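You operate a simulated robot arm through the tools that you are given. There is no shell and no other tool. Be economical: measure what you need, move in short steps, check, and stop when the job is done.

The job below is to be done with a simulated two-armed robot. You get a single attempt, and the scene is never put back.

JOB
Gauge both teal sheets and sort them into the trays by thickness.
Fine: leave the gauge arm up.
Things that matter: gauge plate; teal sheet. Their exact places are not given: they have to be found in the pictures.

Only the result counts: the job must be done as asked and must still hold three seconds after the hand-in. Knocking over, shifting, dropping, spilling or breaking anything else fails it. Flat cloth is picked up by pressing the open fingertips on it (5 to 10 N) and closing them slowly along it; thin cloth reads only 2 to 8 mm in the jaws.

ROBOT AND FRAMES
Two 7-joint arms with fingered hands on one trunk, on a carriage that runs on a rail from [0.006, 1.142] to [-0.004, -0.738] (x, y) and turns from 144 to 477 degrees about z. Base frame: it is fixed where the carriage stands at the start and does not move with it; the origin is on the floor, on the carriage's upright axis, x ahead of it, y to its left, z up. Lengths are in m, angles in degrees, forces in N, time in s.
The left shoulder is at the start at [0.07, 0.188, 1.173], the right one opposite. With the tool pointing down near the work surface each hand reaches from about 0.1 to 0.8 m from the robot's upright axis, wherever it stands, measured 20 degrees to its own side. Places, roughly: gauge plate [0.7, -0.9, 0.8]. Payload 4 kg a hand.
The tool frame of a hand sits at the grasp point between the pads (the TCP): z along the fingers, y along the line on which they close. The tips reach 0.026 m beyond it. The gripper opens to 0.132 m. The gripper's body begins 0.073 m behind the TCP. The gripper is a hand of 4 fingers: y runs from the thumb to the fingers, the wrist lies at [0, 0, -0.224] in the tool frame, and closing takes about 1.5 s.
Orientation is told as [roll, pitch, yaw] about the base's x, y, z axes, in that order, counted from this pose: with the fingers straight down and closing along the base's y, the tool's x points along the base's -x, its y along +y and its z along -z.

CONTROLS
- The arms move only by the tool move_arm. It takes "left_plan", "right_plan" or both (then of equal length, played together; a hand with none holds still); each is text: rows parted by semicolons, each of 7 numbers parted by spaces: the closure, from 0 (fully open) to 1 (shut), then the shift along the tool's x, y, z in units of 300 mm (1.0 is 300 mm), then the turn, a rotation vector about the tool's x, y, z in units of 120 degrees (1.0 is 120 degrees). In form: hand dx dy dz ax ay az; .... A call has 1 to 10 rows; each row is the pose to reach, as a shift and turn from the pose commanded when the call began, along the tool's axes at that moment. A call with a number of a shift or a turn outside -1 to 1 is refused whole. Rows are played at 5 a second. More than 0.05 m and 8.6 degrees between two rows, or a gripper value outside its range, and nothing of the call is played. A pose out of reach is approached as far as the arm can. The call stops where the force on the tool passes 40 N (or 10 N more than at its start, if that is more) or the arm is blocked; 0.2 s more then pass. Each finger travels about 0.072 m/s and halts on what it meets, pressing with about 28 N; the grip force reading is that of the motor and also rises with nothing between the fingers. The clock runs only during rows and for 0.2 s after the last one: add rows that repeat a pose to give the fingers time. It gives the time, the measured TCP pose, the force on the tool (base axes), the opening and the grip force at its end, in the units of the frame above (readings bear some noise), with the torque about the TCP (base axes, N m) and any sound that the robot's microphone picked up.
- Cameras (640 x 400 px; columns grow to the right, rows downward): "scene" is now at [0.1313, -0.0364, 1.4073]; the picture's right is [-0.42, -0.91, 0.00], its down [-0.48, 0.23, -0.85] and it looks along [0.77, -0.36, -0.53] (base axes); focal length 254 px, centre (320, 200). "left" rides on the left gripper at [-0.073, 0.006, -0.094] in its tool frame; the picture's right is [-0.08, -1.00, 0.00], its down [0.78, -0.06, -0.62] and it looks along [0.61, -0.05, 0.79] (tool axes); focal length 230 px, centre (320, 200). "right" rides on the right gripper at [0.073, 0.006, -0.094] in its tool frame; the picture's right is [-0.08, 1.00, 0.00], its down [-0.78, -0.06, -0.62] and it looks along [-0.61, -0.05, 0.79] (tool axes); focal length 230 px, centre (320, 200).
- get_image(camera): a new picture of that camera. No time passes.
- slide_trunk(by): slides the trunk up (or, below 0, down) by that many m; the arms and the scene camera ride with it, the base frame stays. It gives what a move gives, with no picture.
- drive_base(legs): drives the robot by 1 to 6 legs, each [ahead, left, turn to the left] in m, m and degrees, along the robot's own axes; the way and the turn of a leg run together, so that a leg with both is an arc; at most 1.5 m and 180 degrees a leg. The arms and the cameras ride along, it lands a little off, and it stops where it bumps. It keeps to its track: a leg is cut to what the track allows. It gives what a move gives.
- hand_shape(shape, hand): the hand has 4 fingers and takes this shape, open, in about a second: jaw (thumb against the fingers, like two jaws); tri (thumb and two fingers); tip (a fingertip pinch); poke (one finger out to press); point (the index stretched); flat (the hand flat); cup (the hand cupped); fist (a fist). The gripper value then closes the fingers along that shape, each until it touches; the sizes above hold for jaw. It gives what a move gives, with no picture.
- head_to(pan, tilt): turns the head with the scene camera to pan (to the left, within 86 degrees either way) and tilt (down, from -29 to 69), counted from straight ahead of the robot. It gives what a move gives.
- locate(camera, pixels): for up to 12 pixels [column, row] of the newest picture of that camera ("zoom" is the newest enlarged one), the place [x, y, z] in the base frame of the surface seen there, good to about 0.002 m. No time passes.
- inspect(camera, box): a new picture of the part [left, top, right, bottom] of that camera's present view, enlarged. No time passes.
- sign_off(): hands the job in; it is judged then, once.

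Go step by step. Measure first, check grasps and placings, and put right what went wrong. The budget is 80 turns and 58 pictures, counting those below and the enlarged ones. Unless the task says otherwise, let go and move clear before handing in, and close with one line.

The tools are called after "Request:" as name(argument=value, ...) on one line, values as JSON. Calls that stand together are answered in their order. move_arm: Moves the arms, as the interface text tells. Its arguments: {"type":"object","properties":{"left_plan":{"type":"string"},"right_plan":{"type":"string"}},"required":[]} The other tools are called the same way: slide_trunk (by) slides the trunk up or down; hand_shape (shape, hand) gives the hand a shape; drive_base (legs) drives the base; head_to (pan, tilt) turns the head that bears the scene camera; get_image (camera) takes a picture; locate (camera, pixels) gives the place of the surface under pixels of a picture; inspect (camera, box) takes an enlarged picture of a part of a camera's view; sign_off () hands the job in.

At the start:

```text
time_s: 0.0
left_position: [0.4825, -0.0262, 1.223]
left_orientation: [-0.1, 0.0, 0.0]
left_force: [0.4, -0.1, -1.1]
left_moment: [0.02, -0.01, 0.0]
left_finger_gap: 0.1317
left_gripper_force: 0.1
left_shape: jaw
right_position: [0.3073, -0.4742, 1.2553]
right_orientation: [0.0, 0.0, -0.1]
right_force: [-0.1, 1.1, 0.4]
right_moment: [-0.03, -0.04, 0.01]
right_finger_gap: 0.1322
right_gripper_force: 0.0
right_shape: jaw
trunk travel left (down, up): [-0.65, 0.29]
robot x, y, heading: [0.0022, 0.0024, 0.1]
head pan, tilt: [-25.1, 32.0]
```

scene: 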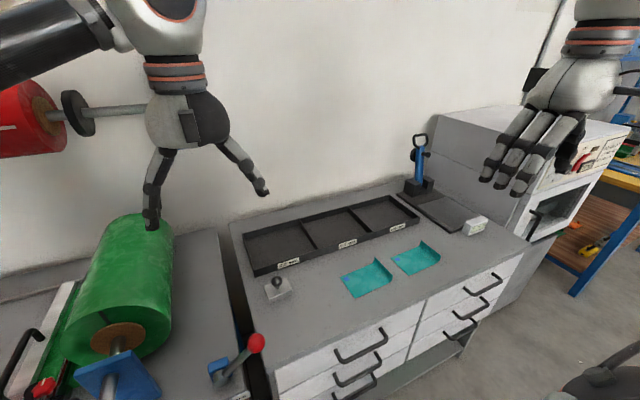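
right: 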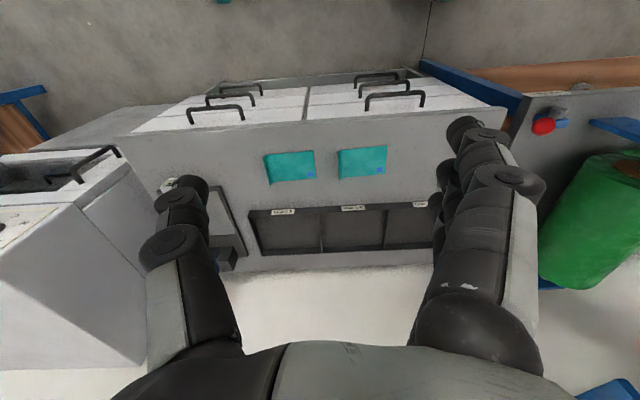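
left: 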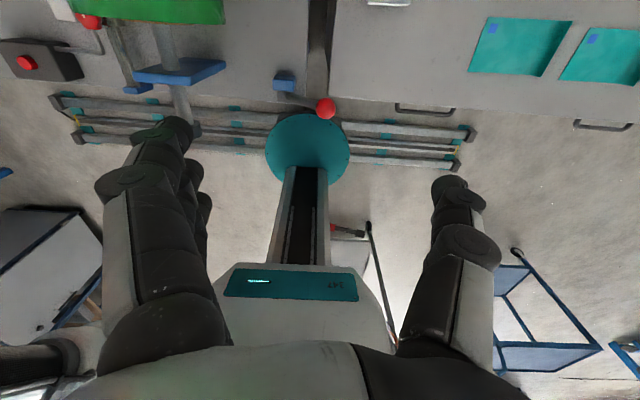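

The scene picture shows two teal sheets near (367,278) and (415,258), three trays with labels, and a gauge with a blue lever near (420,160). I'll enlarge these parts.

Request:
inspect(camera="scene", box=[380, 120, 500, 240])

Request:
inspect(camera="scene", box=[230, 190, 450, 310])

Request:
locate(camera="scene", pixels=[[367, 278], [415, 258], [280, 242], [335, 228], [385, 213], [447, 213], [420, 140], [420, 187], [475, 225], [278, 285], [340, 277], [438, 262]])

```text
3.33 times, centred on (440, 180) of scene
```

zoom: 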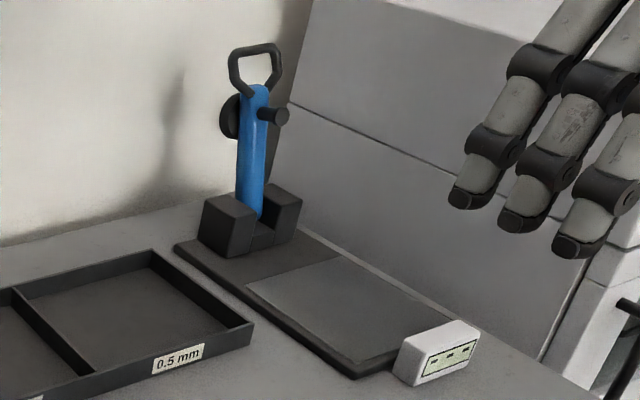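

```text
2.91 times, centred on (340, 250) of scene
```

zoom: 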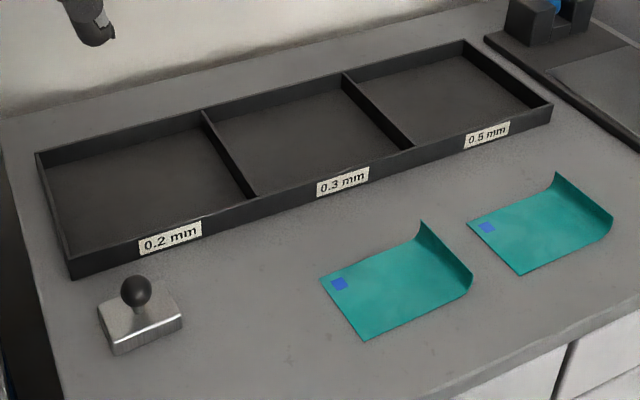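

```text
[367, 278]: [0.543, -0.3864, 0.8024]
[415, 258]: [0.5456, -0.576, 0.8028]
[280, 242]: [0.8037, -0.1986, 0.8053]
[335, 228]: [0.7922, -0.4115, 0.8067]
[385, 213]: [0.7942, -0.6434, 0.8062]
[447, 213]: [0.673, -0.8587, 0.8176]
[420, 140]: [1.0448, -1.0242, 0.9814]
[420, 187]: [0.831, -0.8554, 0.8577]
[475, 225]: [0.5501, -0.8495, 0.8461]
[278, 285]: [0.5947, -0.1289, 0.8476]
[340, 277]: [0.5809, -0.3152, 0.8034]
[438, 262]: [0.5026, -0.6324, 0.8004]
```

Trays are 0.2 (y≈-0.20), 0.3 (y≈-0.41) and 0.5 mm (y≈-0.64), and the gauge arm stands up at about (0.83,-0.86). Each sheet has an upturned edge on its right. I'll drive right for a closer look.

Request:
locate(camera="right", pixels=[[60, 220], [140, 250], [100, 300], [30, 170], [120, 160], [225, 255], [200, 185]])

Request:
drive_base(legs=[[0, -0.5, 0]])

Request:
head_to(pan=-20, tilt=38)

Request:
get_image(camera="scene")

Request:
get_image(camera="right")

```text
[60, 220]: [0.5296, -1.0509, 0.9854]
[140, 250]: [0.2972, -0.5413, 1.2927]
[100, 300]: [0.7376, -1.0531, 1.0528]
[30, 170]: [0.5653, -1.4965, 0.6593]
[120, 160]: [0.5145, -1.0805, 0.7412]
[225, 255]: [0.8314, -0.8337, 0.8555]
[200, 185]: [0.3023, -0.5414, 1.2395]
```

```text
time_s: 2.9
left_position: [0.4813, -0.5094, 1.2222]
left_orientation: [0.0, 0.1, -0.4]
left_force: [-0.4, 0.0, 0.6]
left_moment: [0.01, -0.01, -0.01]
left_finger_gap: 0.1319
left_gripper_force: 0.1
left_shape: jaw
right_position: [0.3026, -0.9554, 1.2545]
right_orientation: [0.0, 0.1, -0.2]
right_force: [-0.3, -0.8, 0.2]
right_moment: [-0.03, 0.01, 0.0]
right_finger_gap: 0.1317
right_gripper_force: 0.0
right_shape: jaw
trunk travel left (down, up): [-0.65, 0.29]
robot x, y, heading: [-0.0026, -0.4811, -0.4]
head pan, tilt: [-25.1, 32.0]
```

```text
time_s: 3.5
left_position: [0.4807, -0.51, 1.2228]
left_orientation: [-0.1, -0.1, -0.4]
left_force: [0.5, -0.1, -0.3]
left_moment: [0.01, 0.01, -0.02]
left_finger_gap: 0.1317
left_gripper_force: 0.1
left_shape: jaw
right_position: [0.3017, -0.9571, 1.2538]
right_orientation: [-0.1, 0.0, -0.3]
right_force: [-0.3, 0.2, -0.3]
right_moment: [-0.02, 0.0, 0.02]
right_finger_gap: 0.132
right_gripper_force: 0.0
right_shape: jaw
trunk travel left (down, up): [-0.65, 0.29]
robot x, y, heading: [-0.0043, -0.48, -0.3]
head pan, tilt: [-20.0, 38.0]
```

```text
52 pictures are left
```

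scene: 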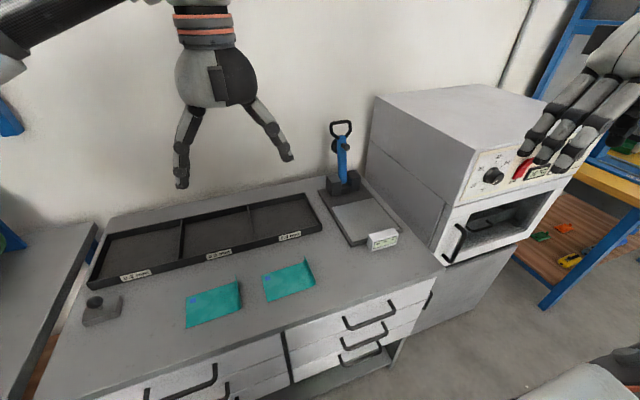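

```text
51 pictures are left
```

right: 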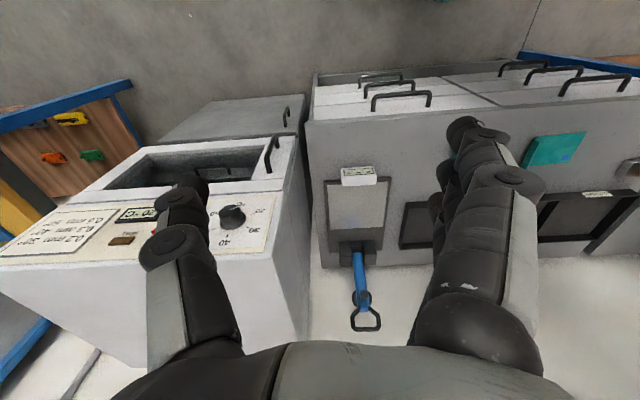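

The gauge sits at (352,205), its arm up with its handle at (340,128). I'll enlarge it and measure.

Request:
inspect(camera="scene", box=[310, 110, 420, 260])

Request:
inspect(camera="right", box=[310, 150, 410, 340])

Request:
locate(camera="right", pixels=[[366, 320], [361, 298], [358, 270], [358, 246], [358, 210], [329, 190], [388, 190], [331, 225], [380, 228], [358, 175], [363, 300], [373, 320]])

Request:
locate(camera="scene", pixels=[[340, 145], [342, 165], [335, 148], [341, 123], [382, 240], [333, 210], [385, 235], [240, 307], [236, 284], [190, 300], [186, 326], [314, 284]])

```text
2.67 times, centred on (365, 185) of scene
```

zoom: 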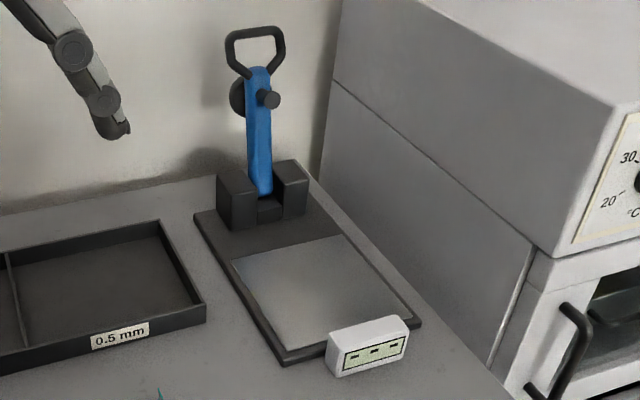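

```text
2.11 times, centred on (360, 245) of right
```

zoom: 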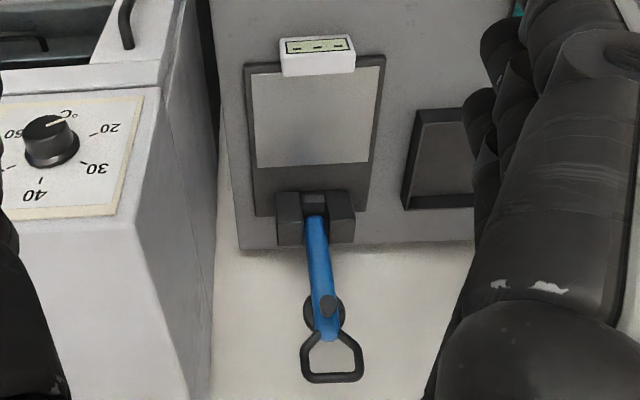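

```text
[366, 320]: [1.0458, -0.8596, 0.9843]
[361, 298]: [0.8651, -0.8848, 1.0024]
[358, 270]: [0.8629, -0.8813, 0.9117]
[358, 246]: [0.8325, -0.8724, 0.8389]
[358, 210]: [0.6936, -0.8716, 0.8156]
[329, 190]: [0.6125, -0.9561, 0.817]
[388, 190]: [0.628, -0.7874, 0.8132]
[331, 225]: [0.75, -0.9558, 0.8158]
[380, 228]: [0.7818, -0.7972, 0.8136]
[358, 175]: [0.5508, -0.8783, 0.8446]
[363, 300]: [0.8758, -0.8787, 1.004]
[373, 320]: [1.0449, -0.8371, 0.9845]
```

```text
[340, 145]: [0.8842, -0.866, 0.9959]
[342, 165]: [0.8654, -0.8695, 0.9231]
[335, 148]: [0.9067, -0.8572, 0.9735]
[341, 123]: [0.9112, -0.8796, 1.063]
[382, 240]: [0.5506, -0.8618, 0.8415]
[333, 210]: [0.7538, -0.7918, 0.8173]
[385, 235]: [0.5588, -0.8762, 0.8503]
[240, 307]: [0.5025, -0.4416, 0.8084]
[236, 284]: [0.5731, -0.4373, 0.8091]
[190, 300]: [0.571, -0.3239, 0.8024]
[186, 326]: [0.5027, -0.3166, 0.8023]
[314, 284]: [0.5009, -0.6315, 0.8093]
```

The gauge's hinge is near (0.85,-0.875,0.85) and the handle top near (0.91,-0.88,1.06). Next I'll look closely at the sheets' upturned edges.

Request:
inspect(camera="scene", box=[170, 245, 330, 340])

Request:
locate(camera="zoom", pixels=[[265, 145], [280, 200], [282, 245], [535, 60], [545, 100], [575, 165], [570, 130], [555, 80], [260, 200], [380, 120], [390, 230], [270, 170]])

Request:
get_image(camera="left")

```text
4.00 times, centred on (250, 292) of scene
```

zoom: 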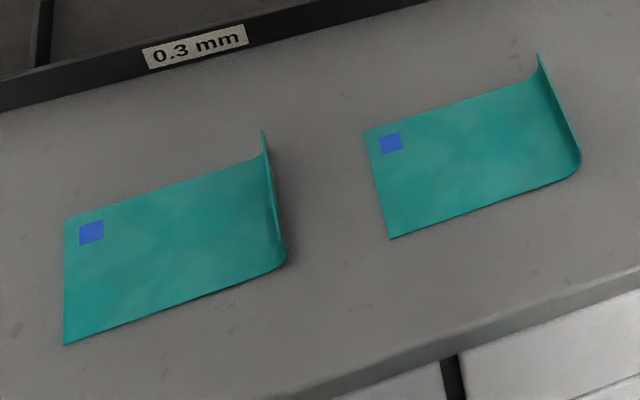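

```text
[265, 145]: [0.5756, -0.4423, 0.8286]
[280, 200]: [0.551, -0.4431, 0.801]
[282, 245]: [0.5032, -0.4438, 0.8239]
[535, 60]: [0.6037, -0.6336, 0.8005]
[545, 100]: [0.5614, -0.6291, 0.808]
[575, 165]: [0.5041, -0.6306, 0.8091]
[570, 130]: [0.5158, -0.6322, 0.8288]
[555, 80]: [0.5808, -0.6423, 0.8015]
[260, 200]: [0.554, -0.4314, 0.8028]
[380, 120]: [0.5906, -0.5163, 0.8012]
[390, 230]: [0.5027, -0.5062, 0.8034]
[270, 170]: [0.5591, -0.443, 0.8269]
```

```text
47 pictures are left
```

left: 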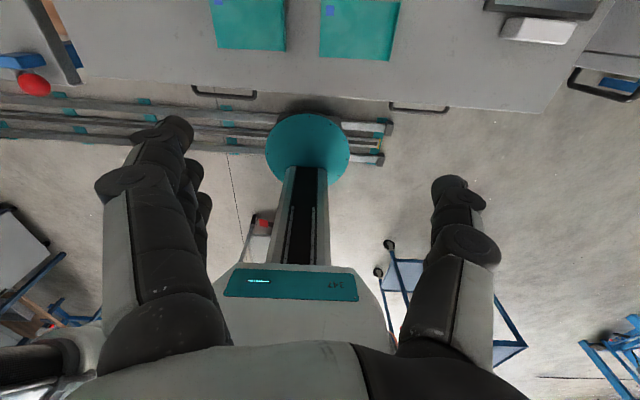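

The upright lips stand at y≈-0.442 and y≈-0.632, rising to z≈0.83. I'll drive further right and bring the right hand over sheet 2's lip, partly closed.

Request:
drive_base(legs=[[0, -0.16, 0]])

```text
time_s: 5.0
left_position: [0.4797, -0.6714, 1.2227]
left_orientation: [-0.2, 0.0, -0.3]
left_force: [0.4, 0.4, 0.9]
left_moment: [0.01, 0.0, -0.02]
left_finger_gap: 0.1317
left_gripper_force: 0.0
left_shape: jaw
right_position: [0.3019, -1.1173, 1.2562]
right_orientation: [-0.1, 0.0, -0.4]
right_force: [-0.3, -0.6, 0.0]
right_moment: [-0.02, 0.0, -0.01]
right_finger_gap: 0.1319
right_gripper_force: 0.0
right_shape: jaw
trunk travel left (down, up): [-0.65, 0.29]
robot x, y, heading: [-0.005, -0.641, -0.4]
head pan, tilt: [-20.0, 38.0]
```

The drive landed at y=-0.641, with the left hand now above sheet 2. I'll move the left hand aside and the right hand over, both at height.

Request:
move_arm(left_plan="0 0.0625 0.125 0 0 0 0; 0 0.125 0.25 0 0 0 0; 0 0.1875 0.375 0 0 0 0; 0 0.25 0.5 0 0 0 0; 0 0.3125 0.625 0 0 0 0; 0 0.375 0.75 0 0 0 0; 0 0.4375 0.875 0 0 0 0; 0 0.5 1 0 0 0 0", right_plan="0 -0.06 0.124 0.044 0 0 0; 0.1 -0.123 0.248 0.088 0 0 0; 0.2 -0.185 0.371 0.132 0 0 0; 0.3 -0.247 0.495 0.176 0 0 0; 0.4 -0.308 0.619 0.22 0 0 0; 0.5 -0.37 0.743 0.265 0 0 0; 0.6 -0.43 0.866 0.309 0 0 0; 0.7 -0.493 0.99 0.353 0 0 0")

```text
time_s: 6.8
left_position: [0.3333, -0.3714, 1.2218]
left_orientation: [-0.1, 0.2, -0.4]
left_force: [0.1, -0.2, 0.6]
left_moment: [-0.05, 0.04, 0.0]
left_finger_gap: 0.1318
left_gripper_force: 0.1
left_shape: jaw
right_position: [0.4507, -0.8218, 1.1491]
right_orientation: [0.0, -0.1, -0.4]
right_force: [0.1, 0.0, -0.2]
right_moment: [0.0, 0.04, -0.02]
right_finger_gap: 0.0402
right_gripper_force: 0.0
right_shape: jaw
trunk travel left (down, up): [-0.65, 0.29]
robot x, y, heading: [-0.0028, -0.6441, -0.2]
head pan, tilt: [-20.0, 38.0]
```

The hand's gap is 0.04 as wanted. Next I'll go to 7 cm above the lip.

Request:
move_arm(right_plan="0.7 -0.037 0.079 0.104 0 0 0; 0.7 -0.075 0.157 0.208 0 0 0; 0.7 -0.112 0.236 0.311 0 0 0; 0.7 -0.149 0.314 0.415 0 0 0; 0.7 -0.186 0.393 0.519 0 0 0; 0.7 -0.224 0.472 0.623 0 0 0; 0.7 -0.261 0.55 0.727 0 0 0; 0.7 -0.298 0.629 0.83 0 0 0; 0.7 -0.298 0.629 0.83 0 0 0")

Request:
get_image(camera="right")

Request:
get_image(camera="scene")

```text
time_s: 8.8
left_position: [0.333, -0.3749, 1.2229]
left_orientation: [0.0, 0.0, -0.3]
left_force: [0.0, -0.1, -0.2]
left_moment: [-0.05, 0.07, -0.02]
left_finger_gap: 0.1318
left_gripper_force: 0.0
left_shape: jaw
right_position: [0.4831, -0.7904, 0.9704]
right_orientation: [0.1, -0.2, -0.5]
right_force: [0.2, 0.1, 0.4]
right_moment: [-0.01, -0.01, 0.01]
right_finger_gap: 0.0399
right_gripper_force: 0.1
right_shape: jaw
right hand out of reach, approached as far as the arm can: row 3, 4, 5, 6, 7, 8, 9
trunk travel left (down, up): [-0.65, 0.29]
robot x, y, heading: [-0.0053, -0.6422, -0.2]
head pan, tilt: [-20.0, 38.0]
```

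```text
46 pictures are left
```

right: 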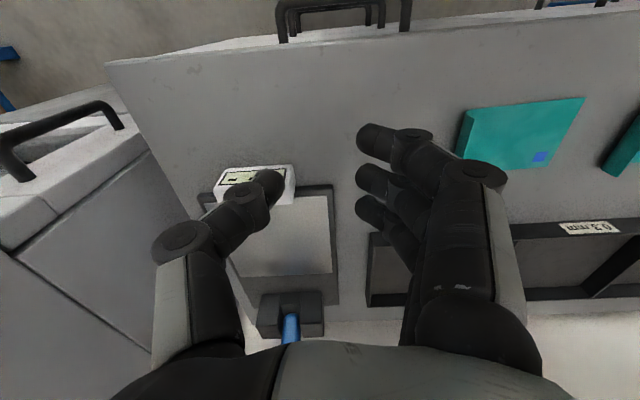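

```text
45 pictures are left
```

scene: 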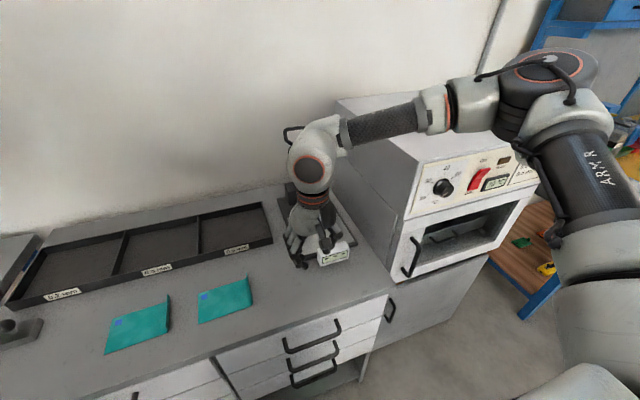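

The right hand stalled at (0.483,-0.790,0.970), out of reach towards the inside. I'll drive left so that the lip lies some 20° to the right-hand side.

Request:
drive_base(legs=[[0, 0.2, 0]])

Request:
move_arm(right_plan="0.7 0 0 -0.1 0 0 0; 0.7 0 0 -0.1 0 0 0")

```text
time_s: 10.3
left_position: [0.3343, -0.1758, 1.2236]
left_orientation: [0.0, 0.1, -0.2]
left_force: [-0.6, 0.3, 0.0]
left_moment: [-0.01, -0.01, -0.04]
left_finger_gap: 0.1321
left_gripper_force: 0.0
left_shape: jaw
right_position: [0.483, -0.5921, 0.9693]
right_orientation: [0.1, 0.0, -0.3]
right_force: [0.4, -0.3, 0.0]
right_moment: [-0.03, 0.01, 0.0]
right_finger_gap: 0.0397
right_gripper_force: 0.1
right_shape: jaw
trunk travel left (down, up): [-0.65, 0.29]
robot x, y, heading: [0.0018, -0.4443, -0.2]
head pan, tilt: [-20.0, 38.0]
```

```text
time_s: 10.9
left_position: [0.3352, -0.175, 1.2236]
left_orientation: [0.0, 0.0, -0.3]
left_force: [-0.1, 0.2, -0.5]
left_moment: [-0.02, 0.0, 0.01]
left_finger_gap: 0.1319
left_gripper_force: 0.1
left_shape: jaw
right_position: [0.4828, -0.591, 0.9996]
right_orientation: [0.0, 0.0, -0.3]
right_force: [-1.5, -0.5, 0.3]
right_moment: [-0.04, -0.02, 0.0]
right_finger_gap: 0.0399
right_gripper_force: 0.1
right_shape: jaw
trunk travel left (down, up): [-0.65, 0.29]
robot x, y, heading: [-0.0016, -0.4424, -0.2]
head pan, tilt: [-20.0, 38.0]
```

The command now starts from the actual pose. Next I'll go to (0.54,-0.633,0.90).

Request:
move_arm(right_plan="0.7 -0.06 -0.047 0.11 0 0 0; 0.7 -0.127 -0.093 0.22 0 0 0; 0.7 -0.19 -0.14 0.332 0 0 0; 0.7 -0.19 -0.14 0.332 0 0 0")

Request:
get_image(camera="right")

```text
time_s: 11.9
left_position: [0.3348, -0.1758, 1.224]
left_orientation: [-0.1, -0.1, -0.2]
left_force: [-0.2, 0.7, 0.3]
left_moment: [0.0, -0.02, -0.01]
left_finger_gap: 0.1321
left_gripper_force: 0.1
left_shape: jaw
right_position: [0.5351, -0.645, 0.905]
right_orientation: [0.1, -0.2, -0.2]
right_force: [-0.1, -0.4, 0.2]
right_moment: [-0.04, -0.01, -0.01]
right_finger_gap: 0.04
right_gripper_force: 0.1
right_shape: jaw
right hand out of reach, approached as far as the arm can: row 2, 3, 4
trunk travel left (down, up): [-0.65, 0.29]
robot x, y, heading: [-0.0032, -0.4425, -0.3]
head pan, tilt: [-20.0, 38.0]
```

```text
44 pictures are left
```

right: 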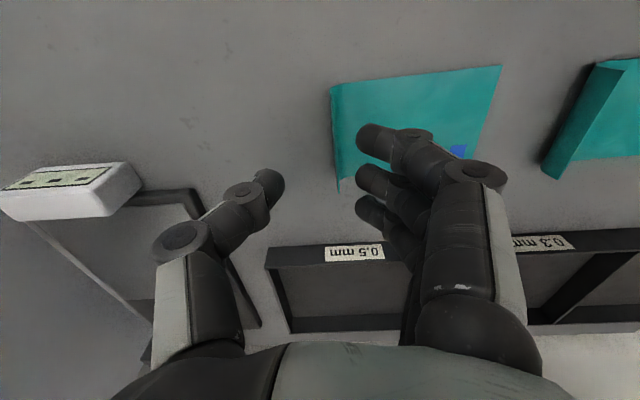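

The arm is still at a limit at (0.535,-0.645,0.905). I'll try the trunk 0.15 higher, then lower the hand again.

Request:
slide_trunk(by=0.15)

Request:
move_arm(right_plan="0.7 0 0.02 0.15 0 0 0; 0.7 -0.005 0.04 0.3 0 0 0; 0.7 -0.015 0.04 0.45 0 0 0; 0.7 -0.015 0.04 0.517 0 0 0; 0.7 -0.015 0.04 0.517 0 0 0")

```text
time_s: 13.7
left_position: [0.3331, -0.1764, 1.3733]
left_orientation: [0.1, 0.0, -0.2]
left_force: [-0.4, 0.0, -0.3]
left_moment: [0.01, 0.0, 0.0]
left_finger_gap: 0.1318
left_gripper_force: 0.1
left_shape: jaw
right_position: [0.5328, -0.6446, 1.0543]
right_orientation: [0.2, -0.1, -0.3]
right_force: [-0.5, -1.0, 0.1]
right_moment: [0.01, 0.0, 0.01]
right_finger_gap: 0.0398
right_gripper_force: 0.0
right_shape: jaw
trunk travel left (down, up): [-0.8, 0.14]
robot x, y, heading: [0.0003, -0.4459, -0.5]
head pan, tilt: [-20.0, 38.0]
```

```text
time_s: 14.9
left_position: [0.3335, -0.1754, 1.3725]
left_orientation: [-0.1, 0.0, -0.2]
left_force: [0.8, 0.4, -0.5]
left_moment: [0.02, 0.04, 0.02]
left_finger_gap: 0.1323
left_gripper_force: 0.1
left_shape: jaw
right_position: [0.5002, -0.6925, 0.9747]
right_orientation: [0.0, -0.1, -0.3]
right_force: [0.4, -0.8, -0.7]
right_moment: [0.03, 0.03, 0.02]
right_finger_gap: 0.04
right_gripper_force: 0.1
right_shape: jaw
right hand out of reach, approached as far as the arm can: row 1, 2, 3, 4, 5
trunk travel left (down, up): [-0.8, 0.14]
robot x, y, heading: [-0.0025, -0.4425, -0.4]
head pan, tilt: [-20.0, 38.0]
```

That made it worse, so the trunk must go lower. I'll raise the hand, then slide the trunk down 0.3.

Request:
move_arm(right_plan="0.7 0 0 -0.16 0 0 0; 0.7 0 0 -0.32 0 0 0; 0.7 0 0 -0.48 0 0 0; 0.7 0 0 -0.64 0 0 0; 0.7 0 0 -0.8 0 0 0; 0.7 0 0 -0.8 0 0 0")

Request:
slide_trunk(by=-0.3)

```text
time_s: 16.3
left_position: [0.3353, -0.1757, 1.3718]
left_orientation: [0.0, 0.1, -0.1]
left_force: [0.0, 0.2, -0.6]
left_moment: [-0.01, 0.03, -0.01]
left_finger_gap: 0.1315
left_gripper_force: 0.1
left_shape: jaw
right_position: [0.5027, -0.6939, 1.2199]
right_orientation: [0.1, 0.0, -0.4]
right_force: [-0.1, 0.9, -0.2]
right_moment: [-0.03, 0.0, 0.01]
right_finger_gap: 0.0401
right_gripper_force: 0.0
right_shape: jaw
trunk travel left (down, up): [-0.8, 0.14]
robot x, y, heading: [-0.0003, -0.4433, -0.3]
head pan, tilt: [-20.0, 38.0]
```

```text
time_s: 19.3
left_position: [0.3336, -0.1757, 1.0736]
left_orientation: [0.0, 0.0, -0.2]
left_force: [-0.4, 0.1, -1.3]
left_moment: [0.0, -0.02, 0.0]
left_finger_gap: 0.1319
left_gripper_force: 0.1
left_shape: jaw
right_position: [0.5027, -0.6929, 0.9189]
right_orientation: [0.2, -0.2, -0.2]
right_force: [-0.5, -0.3, -0.9]
right_moment: [-0.01, 0.02, 0.03]
right_finger_gap: 0.04
right_gripper_force: 0.1
right_shape: jaw
trunk travel left (down, up): [-0.5, 0.44]
robot x, y, heading: [-0.0024, -0.4447, -0.5]
head pan, tilt: [-20.0, 38.0]
```

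Now I'll go to (0.54,-0.633,0.90) with the trunk low.

Request:
move_arm(right_plan="0.7 -0.06 0.1 0.03 0 0 0; 0.7 -0.124 0.2 0.063 0 0 0; 0.7 -0.124 0.2 0.063 0 0 0")

Request:
get_image(camera="right")

Request:
get_image(camera="scene")

```text
time_s: 20.1
left_position: [0.3318, -0.1759, 1.0735]
left_orientation: [0.0, 0.0, -0.3]
left_force: [-0.6, -0.6, -0.1]
left_moment: [0.03, -0.06, 0.0]
left_finger_gap: 0.1319
left_gripper_force: 0.0
left_shape: jaw
right_position: [0.5369, -0.633, 0.8979]
right_orientation: [0.1, -0.2, -0.2]
right_force: [0.5, 0.5, -0.3]
right_moment: [0.0, -0.04, -0.03]
right_finger_gap: 0.04
right_gripper_force: 0.0
right_shape: jaw
trunk travel left (down, up): [-0.5, 0.44]
robot x, y, heading: [-0.0001, -0.4458, -0.4]
head pan, tilt: [-20.0, 38.0]
```

```text
43 pictures are left
```

right: 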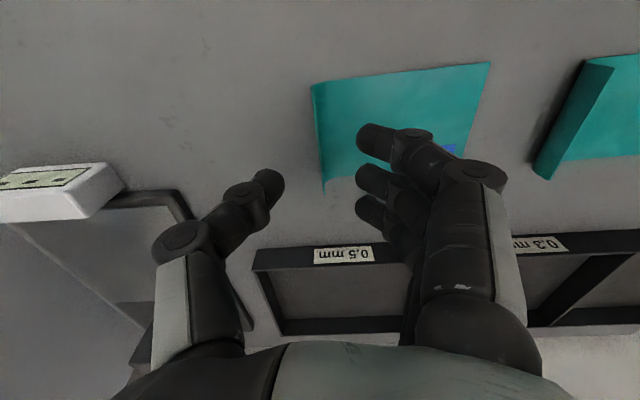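

```text
42 pictures are left
```

scene: 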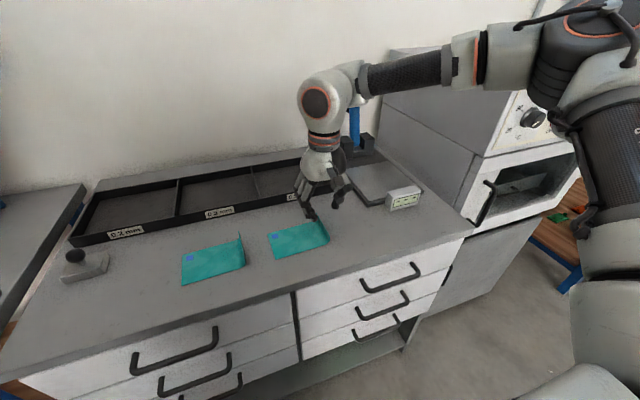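

The hand is at (0.537,-0.633,0.898). I'll check where the lip is in the right picture (around column 318).

Request:
locate(camera="right", pixels=[[313, 95], [316, 120], [319, 150], [322, 175], [312, 86], [325, 192], [330, 120], [340, 150], [270, 180]])

Request:
inspect(camera="right", box=[230, 60, 400, 240])

```text
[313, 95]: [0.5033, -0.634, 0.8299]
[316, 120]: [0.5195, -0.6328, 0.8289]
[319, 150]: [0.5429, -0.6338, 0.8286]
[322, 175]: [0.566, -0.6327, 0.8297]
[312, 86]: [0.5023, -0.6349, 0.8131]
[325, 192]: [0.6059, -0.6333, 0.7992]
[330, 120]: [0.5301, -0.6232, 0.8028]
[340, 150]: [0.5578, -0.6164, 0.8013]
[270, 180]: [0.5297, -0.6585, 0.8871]
```

```text
2.22 times, centred on (315, 150) of right
```

zoom: 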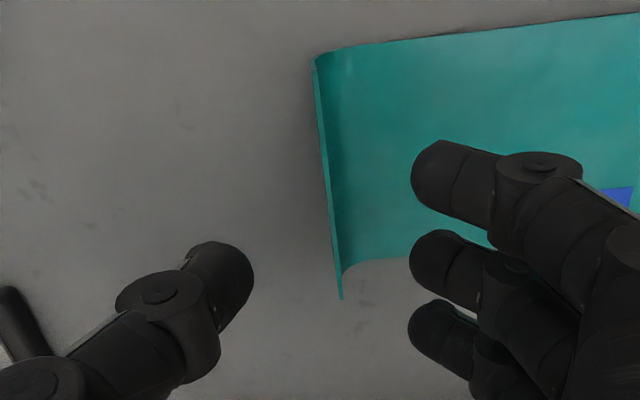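

The lip is at y=-0.633, x 0.50–0.578, top z 0.83, and centred in the gap. I'll lower until the tips are at about 0.812, then close slowly.

Request:
move_arm(right_plan="0.7 -0.003 0 0.1 0 0 0; 0.7 -0.007 0 0.2 0 0 0; 0.75 -0.007 0 0.2 0 0 0; 0.8 -0.007 0 0.2 0 0 0; 0.85 -0.007 0 0.2 0 0 0; 0.9 -0.007 0 0.2 0 0 0; 0.95 -0.007 0 0.2 0 0 0; 1 -0.007 0 0.2 0 0 0; 1 -0.007 0 0.2 0 0 0; 1 -0.007 0 0.2 0 0 0")

Request:
get_image(camera="right")

```text
time_s: 22.3
left_position: [0.3336, -0.1758, 1.0736]
left_orientation: [0.0, 0.0, -0.2]
left_force: [-0.2, -0.2, 0.4]
left_moment: [0.0, 0.03, -0.02]
left_finger_gap: 0.1316
left_gripper_force: 0.1
left_shape: jaw
right_position: [0.5409, -0.6337, 0.8413]
right_orientation: [0.2, -0.1, -0.4]
right_force: [-0.2, -0.5, 0.4]
right_moment: [0.01, -0.03, 0.0]
right_finger_gap: 0.0
right_gripper_force: 28.0
right_shape: jaw
trunk travel left (down, up): [-0.5, 0.44]
robot x, y, heading: [-0.0004, -0.4432, -0.1]
head pan, tilt: [-20.0, 38.0]
```

```text
40 pictures are left
```

right: 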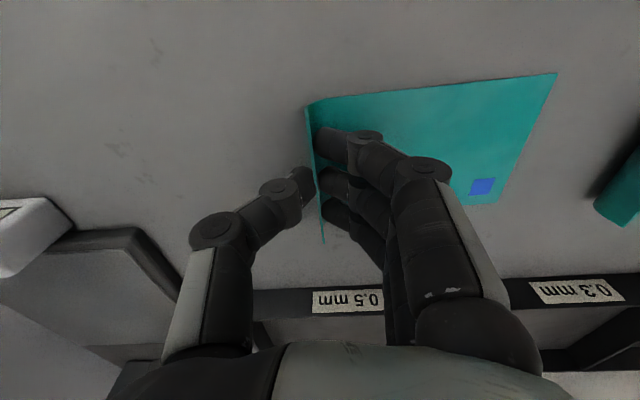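

The fingers close on the lip (thumb at (310,180), fingers at (325,175)). I'll lift 8 cm and check.

Request:
move_arm(right_plan="1 0 0 -0.07 0 0 0; 1 0 0 -0.14 0 0 0; 1 0 0 -0.21 0 0 0; 1 0 0 -0.28 0 0 0; 1 0 0 -0.28 0 0 0")

Request:
get_image(camera="scene")

Request:
get_image(camera="right")

```text
time_s: 23.5
left_position: [0.3348, -0.1756, 1.0742]
left_orientation: [0.0, 0.0, -0.2]
left_force: [0.1, 0.0, -0.6]
left_moment: [-0.01, -0.03, 0.04]
left_finger_gap: 0.1319
left_gripper_force: 0.1
left_shape: jaw
right_position: [0.5419, -0.6342, 0.9247]
right_orientation: [0.2, -0.1, -0.4]
right_force: [-0.2, 0.6, -0.3]
right_moment: [0.01, 0.04, 0.01]
right_finger_gap: 0.0
right_gripper_force: 28.4
right_shape: jaw
trunk travel left (down, up): [-0.5, 0.44]
robot x, y, heading: [-0.0036, -0.4438, -0.4]
head pan, tilt: [-20.0, 38.0]
```

```text
39 pictures are left
```

scene: 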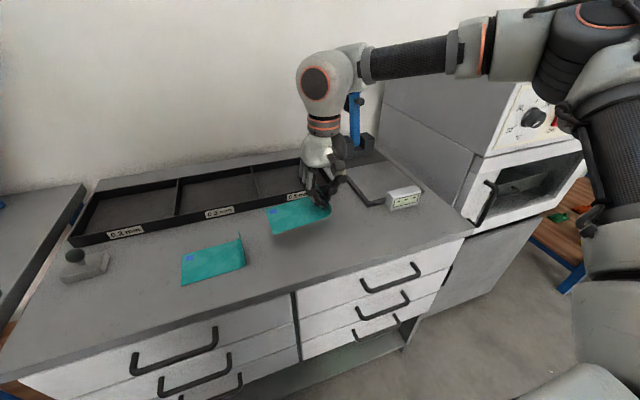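

```text
38 pictures are left
```

right: 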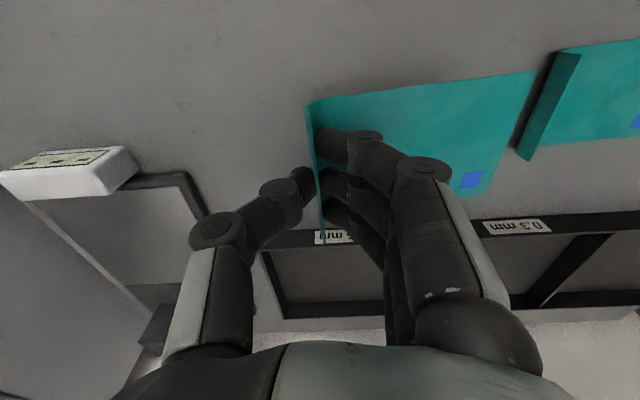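

The sheet is held and stays nearly flat. I'll raise it a little and drive right to bring it beside the gauge.

Request:
move_arm(right_plan="1 0 0 -0.07 0 0 0; 1 0 0 -0.14 0 0 0; 1 0 0 -0.14 0 0 0")

Request:
drive_base(legs=[[0, -0.16, 0]])

```text
time_s: 24.3
left_position: [0.3353, -0.1763, 1.0729]
left_orientation: [0.0, -0.1, -0.2]
left_force: [0.5, 0.0, -0.5]
left_moment: [0.04, 0.0, 0.0]
left_finger_gap: 0.1322
left_gripper_force: 0.1
left_shape: jaw
right_position: [0.5399, -0.632, 0.9679]
right_orientation: [0.0, -0.3, -0.2]
right_force: [0.3, -0.1, -0.2]
right_moment: [0.0, 0.02, -0.02]
right_finger_gap: 0.0
right_gripper_force: 28.0
right_shape: jaw
trunk travel left (down, up): [-0.5, 0.44]
robot x, y, heading: [-0.0032, -0.4416, -0.4]
head pan, tilt: [-20.0, 38.0]
```

```text
time_s: 25.7
left_position: [0.3332, -0.336, 1.074]
left_orientation: [0.1, 0.0, -0.2]
left_force: [-0.1, 0.1, 0.3]
left_moment: [0.04, -0.02, 0.01]
left_finger_gap: 0.1318
left_gripper_force: 0.0
left_shape: jaw
right_position: [0.5405, -0.7931, 0.9677]
right_orientation: [0.1, -0.1, -0.3]
right_force: [-0.5, 0.2, -0.2]
right_moment: [0.04, 0.02, 0.02]
right_finger_gap: 0.0
right_gripper_force: 28.3
right_shape: jaw
trunk travel left (down, up): [-0.5, 0.44]
robot x, y, heading: [-0.002, -0.6067, -0.2]
head pan, tilt: [-20.0, 38.0]
```

Next I'll carry it over the plate to (0.69,-0.925,0.93).

Request:
move_arm(right_plan="1 -0.1 -0.088 0 0 0 0; 1 -0.2 -0.176 0 0 0 0; 1 -0.3 -0.264 0.04 0 0 0; 1 -0.4 -0.352 0.08 0 0 0; 1 -0.5 -0.44 0.127 0 0 0; 1 -0.5 -0.44 0.127 0 0 0")

Request:
get_image(camera="right")

Request:
get_image(camera="scene")

```text
time_s: 27.1
left_position: [0.3316, -0.3334, 1.0723]
left_orientation: [-0.2, 0.0, -0.1]
left_force: [0.5, 0.9, -0.9]
left_moment: [0.01, 0.01, 0.01]
left_finger_gap: 0.1318
left_gripper_force: 0.1
left_shape: jaw
right_position: [0.6804, -0.9229, 0.9305]
right_orientation: [-0.2, -0.4, -0.1]
right_force: [-0.9, 0.0, -0.2]
right_moment: [-0.01, 0.0, 0.0]
right_finger_gap: 0.0
right_gripper_force: 28.0
right_shape: jaw
right hand out of reach, approached as far as the arm can: row 5, 6
trunk travel left (down, up): [-0.5, 0.44]
robot x, y, heading: [-0.0059, -0.6069, -0.3]
head pan, tilt: [-20.0, 38.0]
```

```text
37 pictures are left
```

right: 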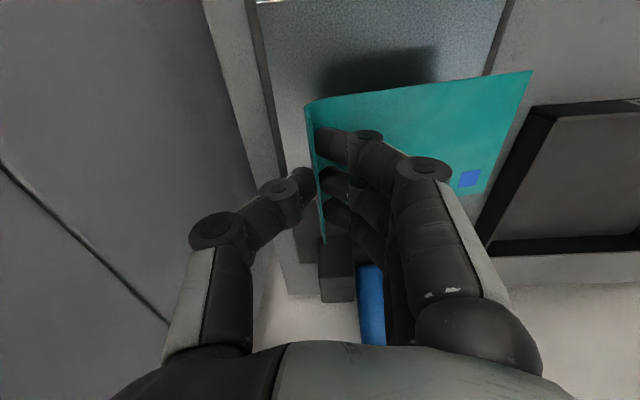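

```text
36 pictures are left
```

scene: 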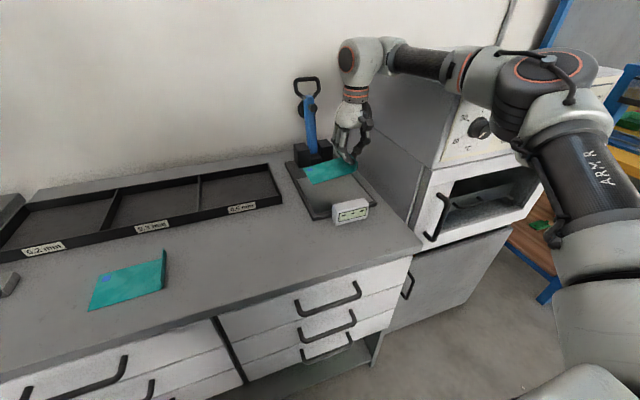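

At the reach limit the hand is at (0.680,-0.923), which puts the sheet at x 0.64–0.72. That's good enough, so I'll lower it onto the plate.

Request:
move_arm(right_plan="1 0 0 0.08 0 0 0; 1 0 0 0.16 0 0 0; 1 0 0 0.21 0 0 0; 1 0 0 0.24 0 0 0; 1 0 0 0.24 0 0 0")

Request:
get_image(camera="right")

```text
time_s: 28.5
left_position: [0.3229, -0.3212, 1.0706]
left_orientation: [-0.8, -0.6, 0.1]
left_force: [-0.6, 0.7, -0.5]
left_moment: [-0.05, -0.01, -0.02]
left_finger_gap: 0.132
left_gripper_force: 0.0
left_shape: jaw
right_position: [0.6733, -0.9092, 0.8769]
right_orientation: [-0.8, -1.6, 0.8]
right_force: [0.5, -0.5, -0.2]
right_moment: [-0.01, 0.01, 0.01]
right_finger_gap: 0.0002
right_gripper_force: 28.1
right_shape: jaw
right hand out of reach, approached as far as the arm can: row 2, 3, 4, 5
trunk travel left (down, up): [-0.5, 0.44]
robot x, y, heading: [-0.0013, -0.6028, -0.2]
head pan, tilt: [-20.0, 38.0]
stopped in row 5 (right hand): the arm was blocked; the commanded pose is now the measured one
```

```text
35 pictures are left
```

right: 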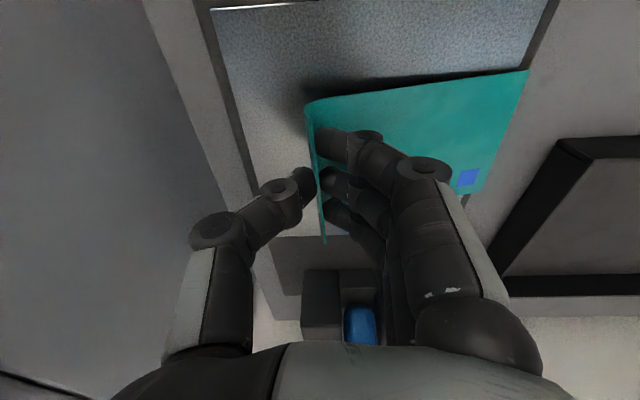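

The arm was blocked and even the left hand shifted, so my elbow or forearm is probably on the oven top. I'll back up and look.

Request:
move_arm(right_plan="1 0 0 -0.08 0 0 0; 1 0 0 -0.16 0 0 0; 1 0 0 -0.2 0 0 0")

Request:
head_to(pan=-45, tilt=25)

Request:
get_image(camera="scene")

```text
time_s: 29.3
left_position: [0.333, -0.3385, 1.0725]
left_orientation: [0.0, -0.1, -0.3]
left_force: [-1.2, -0.1, -0.3]
left_moment: [-0.04, -0.04, 0.01]
left_finger_gap: 0.1321
left_gripper_force: 0.1
left_shape: jaw
right_position: [0.6763, -0.9333, 0.9216]
right_orientation: [0.2, -0.7, -0.1]
right_force: [0.0, 0.7, -0.8]
right_moment: [-0.05, 0.04, 0.01]
right_finger_gap: 0.0001
right_gripper_force: 27.7
right_shape: jaw
trunk travel left (down, up): [-0.5, 0.44]
robot x, y, heading: [-0.0032, -0.6054, -0.0]
head pan, tilt: [-20.0, 38.0]
```

```text
time_s: 30.2
left_position: [0.3333, -0.336, 1.0736]
left_orientation: [0.0, 0.0, 0.0]
left_force: [0.6, -1.0, -0.6]
left_moment: [0.0, 0.0, 0.01]
left_finger_gap: 0.1319
left_gripper_force: 0.1
left_shape: jaw
right_position: [0.6767, -0.9288, 0.9229]
right_orientation: [0.1, -0.8, 0.3]
right_force: [0.2, -0.6, 0.0]
right_moment: [0.0, 0.02, -0.03]
right_finger_gap: 0.0001
right_gripper_force: 27.9
right_shape: jaw
trunk travel left (down, up): [-0.5, 0.44]
robot x, y, heading: [-0.0021, -0.6084, -0.1]
head pan, tilt: [-45.0, 25.0]
```

```text
34 pictures are left
```

scene: 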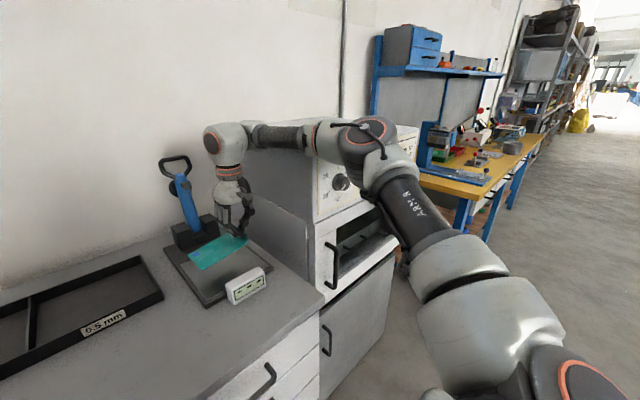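

The elbow does sit at the oven's corner, so the right arm can't work low at the gauge. I'll put the sheet back on the bench and use the left arm there with the robot turned right. First the right hand retraces.

Request:
move_arm(right_plan="1 0.02 0.05 -0.1 0 0 0; 1 0.1 0.15 -0.14 0 0 0; 1 0.2 0.25 -0.14 0 0 0; 1 0.3 0.35 -0.14 0 0 0; 1 0.4 0.45 -0.14 0 0 0; 1 0.46 0.48 -0.14 0 0 0; 1 0.46 0.48 -0.14 0 0 0")

Request:
drive_base(legs=[[0, 0.16, 0]])

```text
time_s: 31.8
left_position: [0.3327, -0.337, 1.0739]
left_orientation: [0.1, 0.0, 0.0]
left_force: [-0.2, -0.2, -0.5]
left_moment: [0.05, 0.0, 0.02]
left_finger_gap: 0.132
left_gripper_force: 0.0
left_shape: jaw
right_position: [0.5378, -0.783, 0.9648]
right_orientation: [0.1, -0.7, 0.3]
right_force: [0.4, -0.5, 0.1]
right_moment: [0.0, 0.02, 0.0]
right_finger_gap: 0.0
right_gripper_force: 27.9
right_shape: jaw
trunk travel left (down, up): [-0.5, 0.44]
robot x, y, heading: [-0.0042, -0.6045, 0.1]
head pan, tilt: [-45.0, 25.0]
```

```text
time_s: 33.2
left_position: [0.3327, -0.1742, 1.0743]
left_orientation: [0.0, -0.1, 0.1]
left_force: [-0.5, -1.2, 0.7]
left_moment: [-0.01, 0.0, 0.01]
left_finger_gap: 0.1319
left_gripper_force: 0.1
left_shape: jaw
right_position: [0.5394, -0.6194, 0.9646]
right_orientation: [0.0, -0.6, 0.4]
right_force: [0.2, -0.1, -0.8]
right_moment: [-0.04, 0.0, -0.02]
right_finger_gap: 0.0002
right_gripper_force: 28.2
right_shape: jaw
trunk travel left (down, up): [-0.5, 0.44]
robot x, y, heading: [0.0001, -0.4438, -0.1]
head pan, tilt: [-45.0, 25.0]
```

Next I'll lower it to the bench at y≈-0.65, release, and rise.

Request:
move_arm(right_plan="1 0 -0.1 0.1 0 0 0; 1 0 -0.1 0.22 0 0 0; 1 0 -0.1 0.34 0 0 0; 1 0 -0.1 0.402 0 0 0; 1 0 -0.1 0.402 0 0 0; 0.9 0 -0.1 0.402 0 0 0; 0.75 0 -0.1 0.402 0 0 0; 0.65 0 -0.1 0.402 0 0 0; 0.65 0 -0.1 0.402 0 0 0; 0.65 0 -0.1 0.3 0 0 0")

Request:
get_image(camera="right")

```text
time_s: 35.5
left_position: [0.3311, -0.174, 1.0737]
left_orientation: [0.0, -0.1, 0.0]
left_force: [-0.6, 1.2, -0.4]
left_moment: [-0.02, -0.03, 0.02]
left_finger_gap: 0.1318
left_gripper_force: 0.1
left_shape: jaw
right_position: [0.5395, -0.6475, 0.8756]
right_orientation: [-0.1, -0.8, 0.5]
right_force: [-0.1, -0.6, 0.2]
right_moment: [0.0, 0.0, -0.03]
right_finger_gap: 0.0459
right_gripper_force: 0.1
right_shape: jaw
trunk travel left (down, up): [-0.5, 0.44]
robot x, y, heading: [-0.0006, -0.4463, -0.0]
head pan, tilt: [-45.0, 25.0]
```

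```text
33 pictures are left
```

right: 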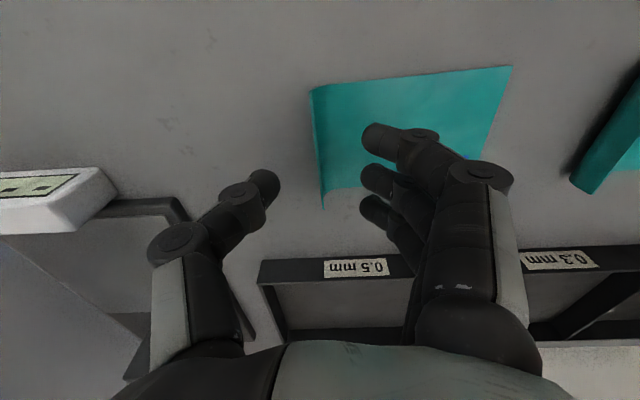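

The sheet lies flat again, lip at y≈-0.648. I'll raise and tuck the right hand back to its side.

Request:
move_arm(right_plan="0.6 0 0 -0.16 0 0 0; 0.6 0.03 -0.05 -0.3 0 0 0; 0.6 0.12 -0.17 -0.34 0 0 0; 0.6 0.21 -0.29 -0.38 0 0 0; 0.6 0.3 -0.41 -0.42 0 0 0; 0.6 0.39 -0.53 -0.47 0 0 0; 0.6 0.48 -0.65 -0.52 0 0 0; 0.6 0.56 -0.77 -0.57 0 0 0; 0.6 0.64 -0.88 -0.62 0 0 0; 0.6 0.7 -1 -0.66 0 0 0")

```text
time_s: 37.6
left_position: [0.3317, -0.1752, 1.0744]
left_orientation: [0.0, 0.0, 0.1]
left_force: [0.0, -0.1, 0.2]
left_moment: [0.04, 0.0, -0.01]
left_finger_gap: 0.1319
left_gripper_force: 0.0
left_shape: jaw
right_position: [0.332, -0.9512, 1.072]
right_orientation: [0.2, -0.8, 0.5]
right_force: [-0.2, 0.3, -0.7]
right_moment: [0.0, -0.03, -0.01]
right_finger_gap: 0.0523
right_gripper_force: 0.1
right_shape: jaw
trunk travel left (down, up): [-0.5, 0.44]
robot x, y, heading: [0.0009, -0.445, -0.1]
head pan, tilt: [-45.0, 25.0]
```

The right hand is tucked at (0.33,-0.95,1.07). Before turning, I'll look at the right-hand side for clearance.

Request:
head_to(pan=-86, tilt=35)

Request:
get_image(camera="scene")

Request:
get_image(camera="left")

```text
time_s: 38.7
left_position: [0.3317, -0.174, 1.0731]
left_orientation: [-0.1, 0.0, -0.1]
left_force: [-0.1, 0.2, -0.3]
left_moment: [0.01, 0.01, 0.0]
left_finger_gap: 0.1319
left_gripper_force: 0.0
left_shape: jaw
right_position: [0.3333, -0.9497, 1.0698]
right_orientation: [0.0, -0.7, 0.5]
right_force: [0.4, -0.5, -0.9]
right_moment: [0.03, 0.0, 0.0]
right_finger_gap: 0.0525
right_gripper_force: 0.0
right_shape: jaw
trunk travel left (down, up): [-0.5, 0.44]
robot x, y, heading: [-0.0046, -0.4434, 0.0]
head pan, tilt: [-85.9, 35.0]
```

```text
32 pictures are left
```

scene: 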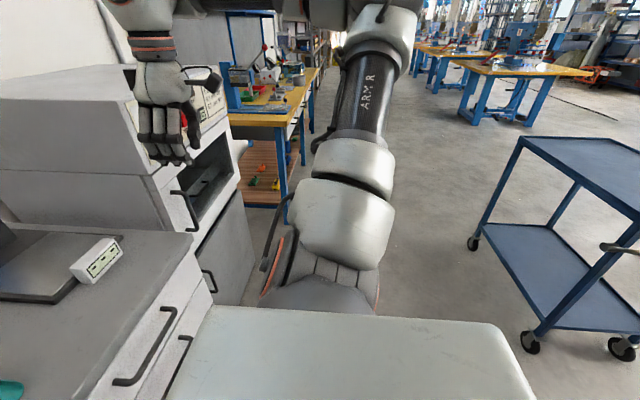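

```text
31 pictures are left
```

left: 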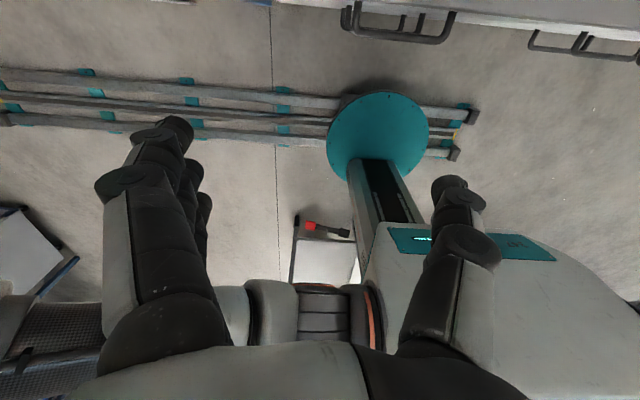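

Request:
locate(camera="scene", pixels=[[525, 140], [635, 170], [470, 240], [540, 330], [90, 80], [100, 150], [280, 110], [480, 70], [400, 30], [365, 120]])

```text
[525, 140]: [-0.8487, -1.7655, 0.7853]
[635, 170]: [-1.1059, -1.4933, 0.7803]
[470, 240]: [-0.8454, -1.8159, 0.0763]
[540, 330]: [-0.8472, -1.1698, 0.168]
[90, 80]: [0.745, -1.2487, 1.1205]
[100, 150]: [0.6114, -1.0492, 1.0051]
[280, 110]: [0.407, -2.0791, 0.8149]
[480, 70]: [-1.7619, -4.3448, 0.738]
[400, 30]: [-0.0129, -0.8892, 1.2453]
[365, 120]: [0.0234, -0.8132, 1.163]
```

The area is clear (the cart is at x<-0.85). I'll turn 35° right, drive to the rail's right end, and aim the head at the gauge.

Request:
drive_base(legs=[[0, 0, -35], [0.166, -0.238, 0]])

Request:
head_to(pan=20, tilt=38)

Request:
get_image(camera="scene")

```text
time_s: 42.4
left_position: [0.4266, -0.7094, 1.0725]
left_orientation: [0.0, 0.0, -35.7]
left_force: [0.3, 0.0, 0.0]
left_moment: [0.0, 0.03, 0.01]
left_finger_gap: 0.1319
left_gripper_force: 0.0
left_shape: jaw
right_position: [-0.026, -1.3398, 1.0703]
right_orientation: [0.1, -0.7, -35.1]
right_force: [0.3, -0.4, -0.8]
right_moment: [0.05, 0.01, 0.01]
right_finger_gap: 0.0524
right_gripper_force: 0.0
right_shape: jaw
trunk travel left (down, up): [-0.5, 0.44]
robot x, y, heading: [-0.0061, -0.735, -35.6]
head pan, tilt: [-85.9, 35.0]
```

```text
time_s: 44.2
left_position: [0.4259, -0.7105, 1.073]
left_orientation: [0.0, 0.0, -35.8]
left_force: [0.3, -0.3, -0.8]
left_moment: [0.01, 0.01, 0.01]
left_finger_gap: 0.1321
left_gripper_force: 0.0
left_shape: jaw
right_position: [-0.0266, -1.3395, 1.0707]
right_orientation: [0.1, -0.6, -35.3]
right_force: [0.6, -0.5, -0.6]
right_moment: [-0.02, 0.03, 0.01]
right_finger_gap: 0.0523
right_gripper_force: 0.1
right_shape: jaw
trunk travel left (down, up): [-0.5, 0.44]
robot x, y, heading: [-0.0041, -0.7367, -35.6]
head pan, tilt: [20.0, 38.0]
```

```text
30 pictures are left
```

scene: 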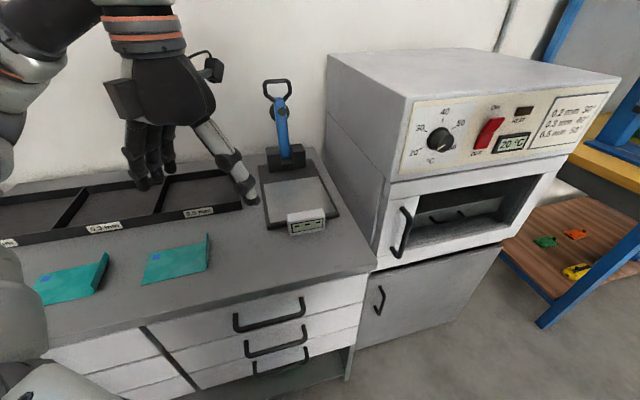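

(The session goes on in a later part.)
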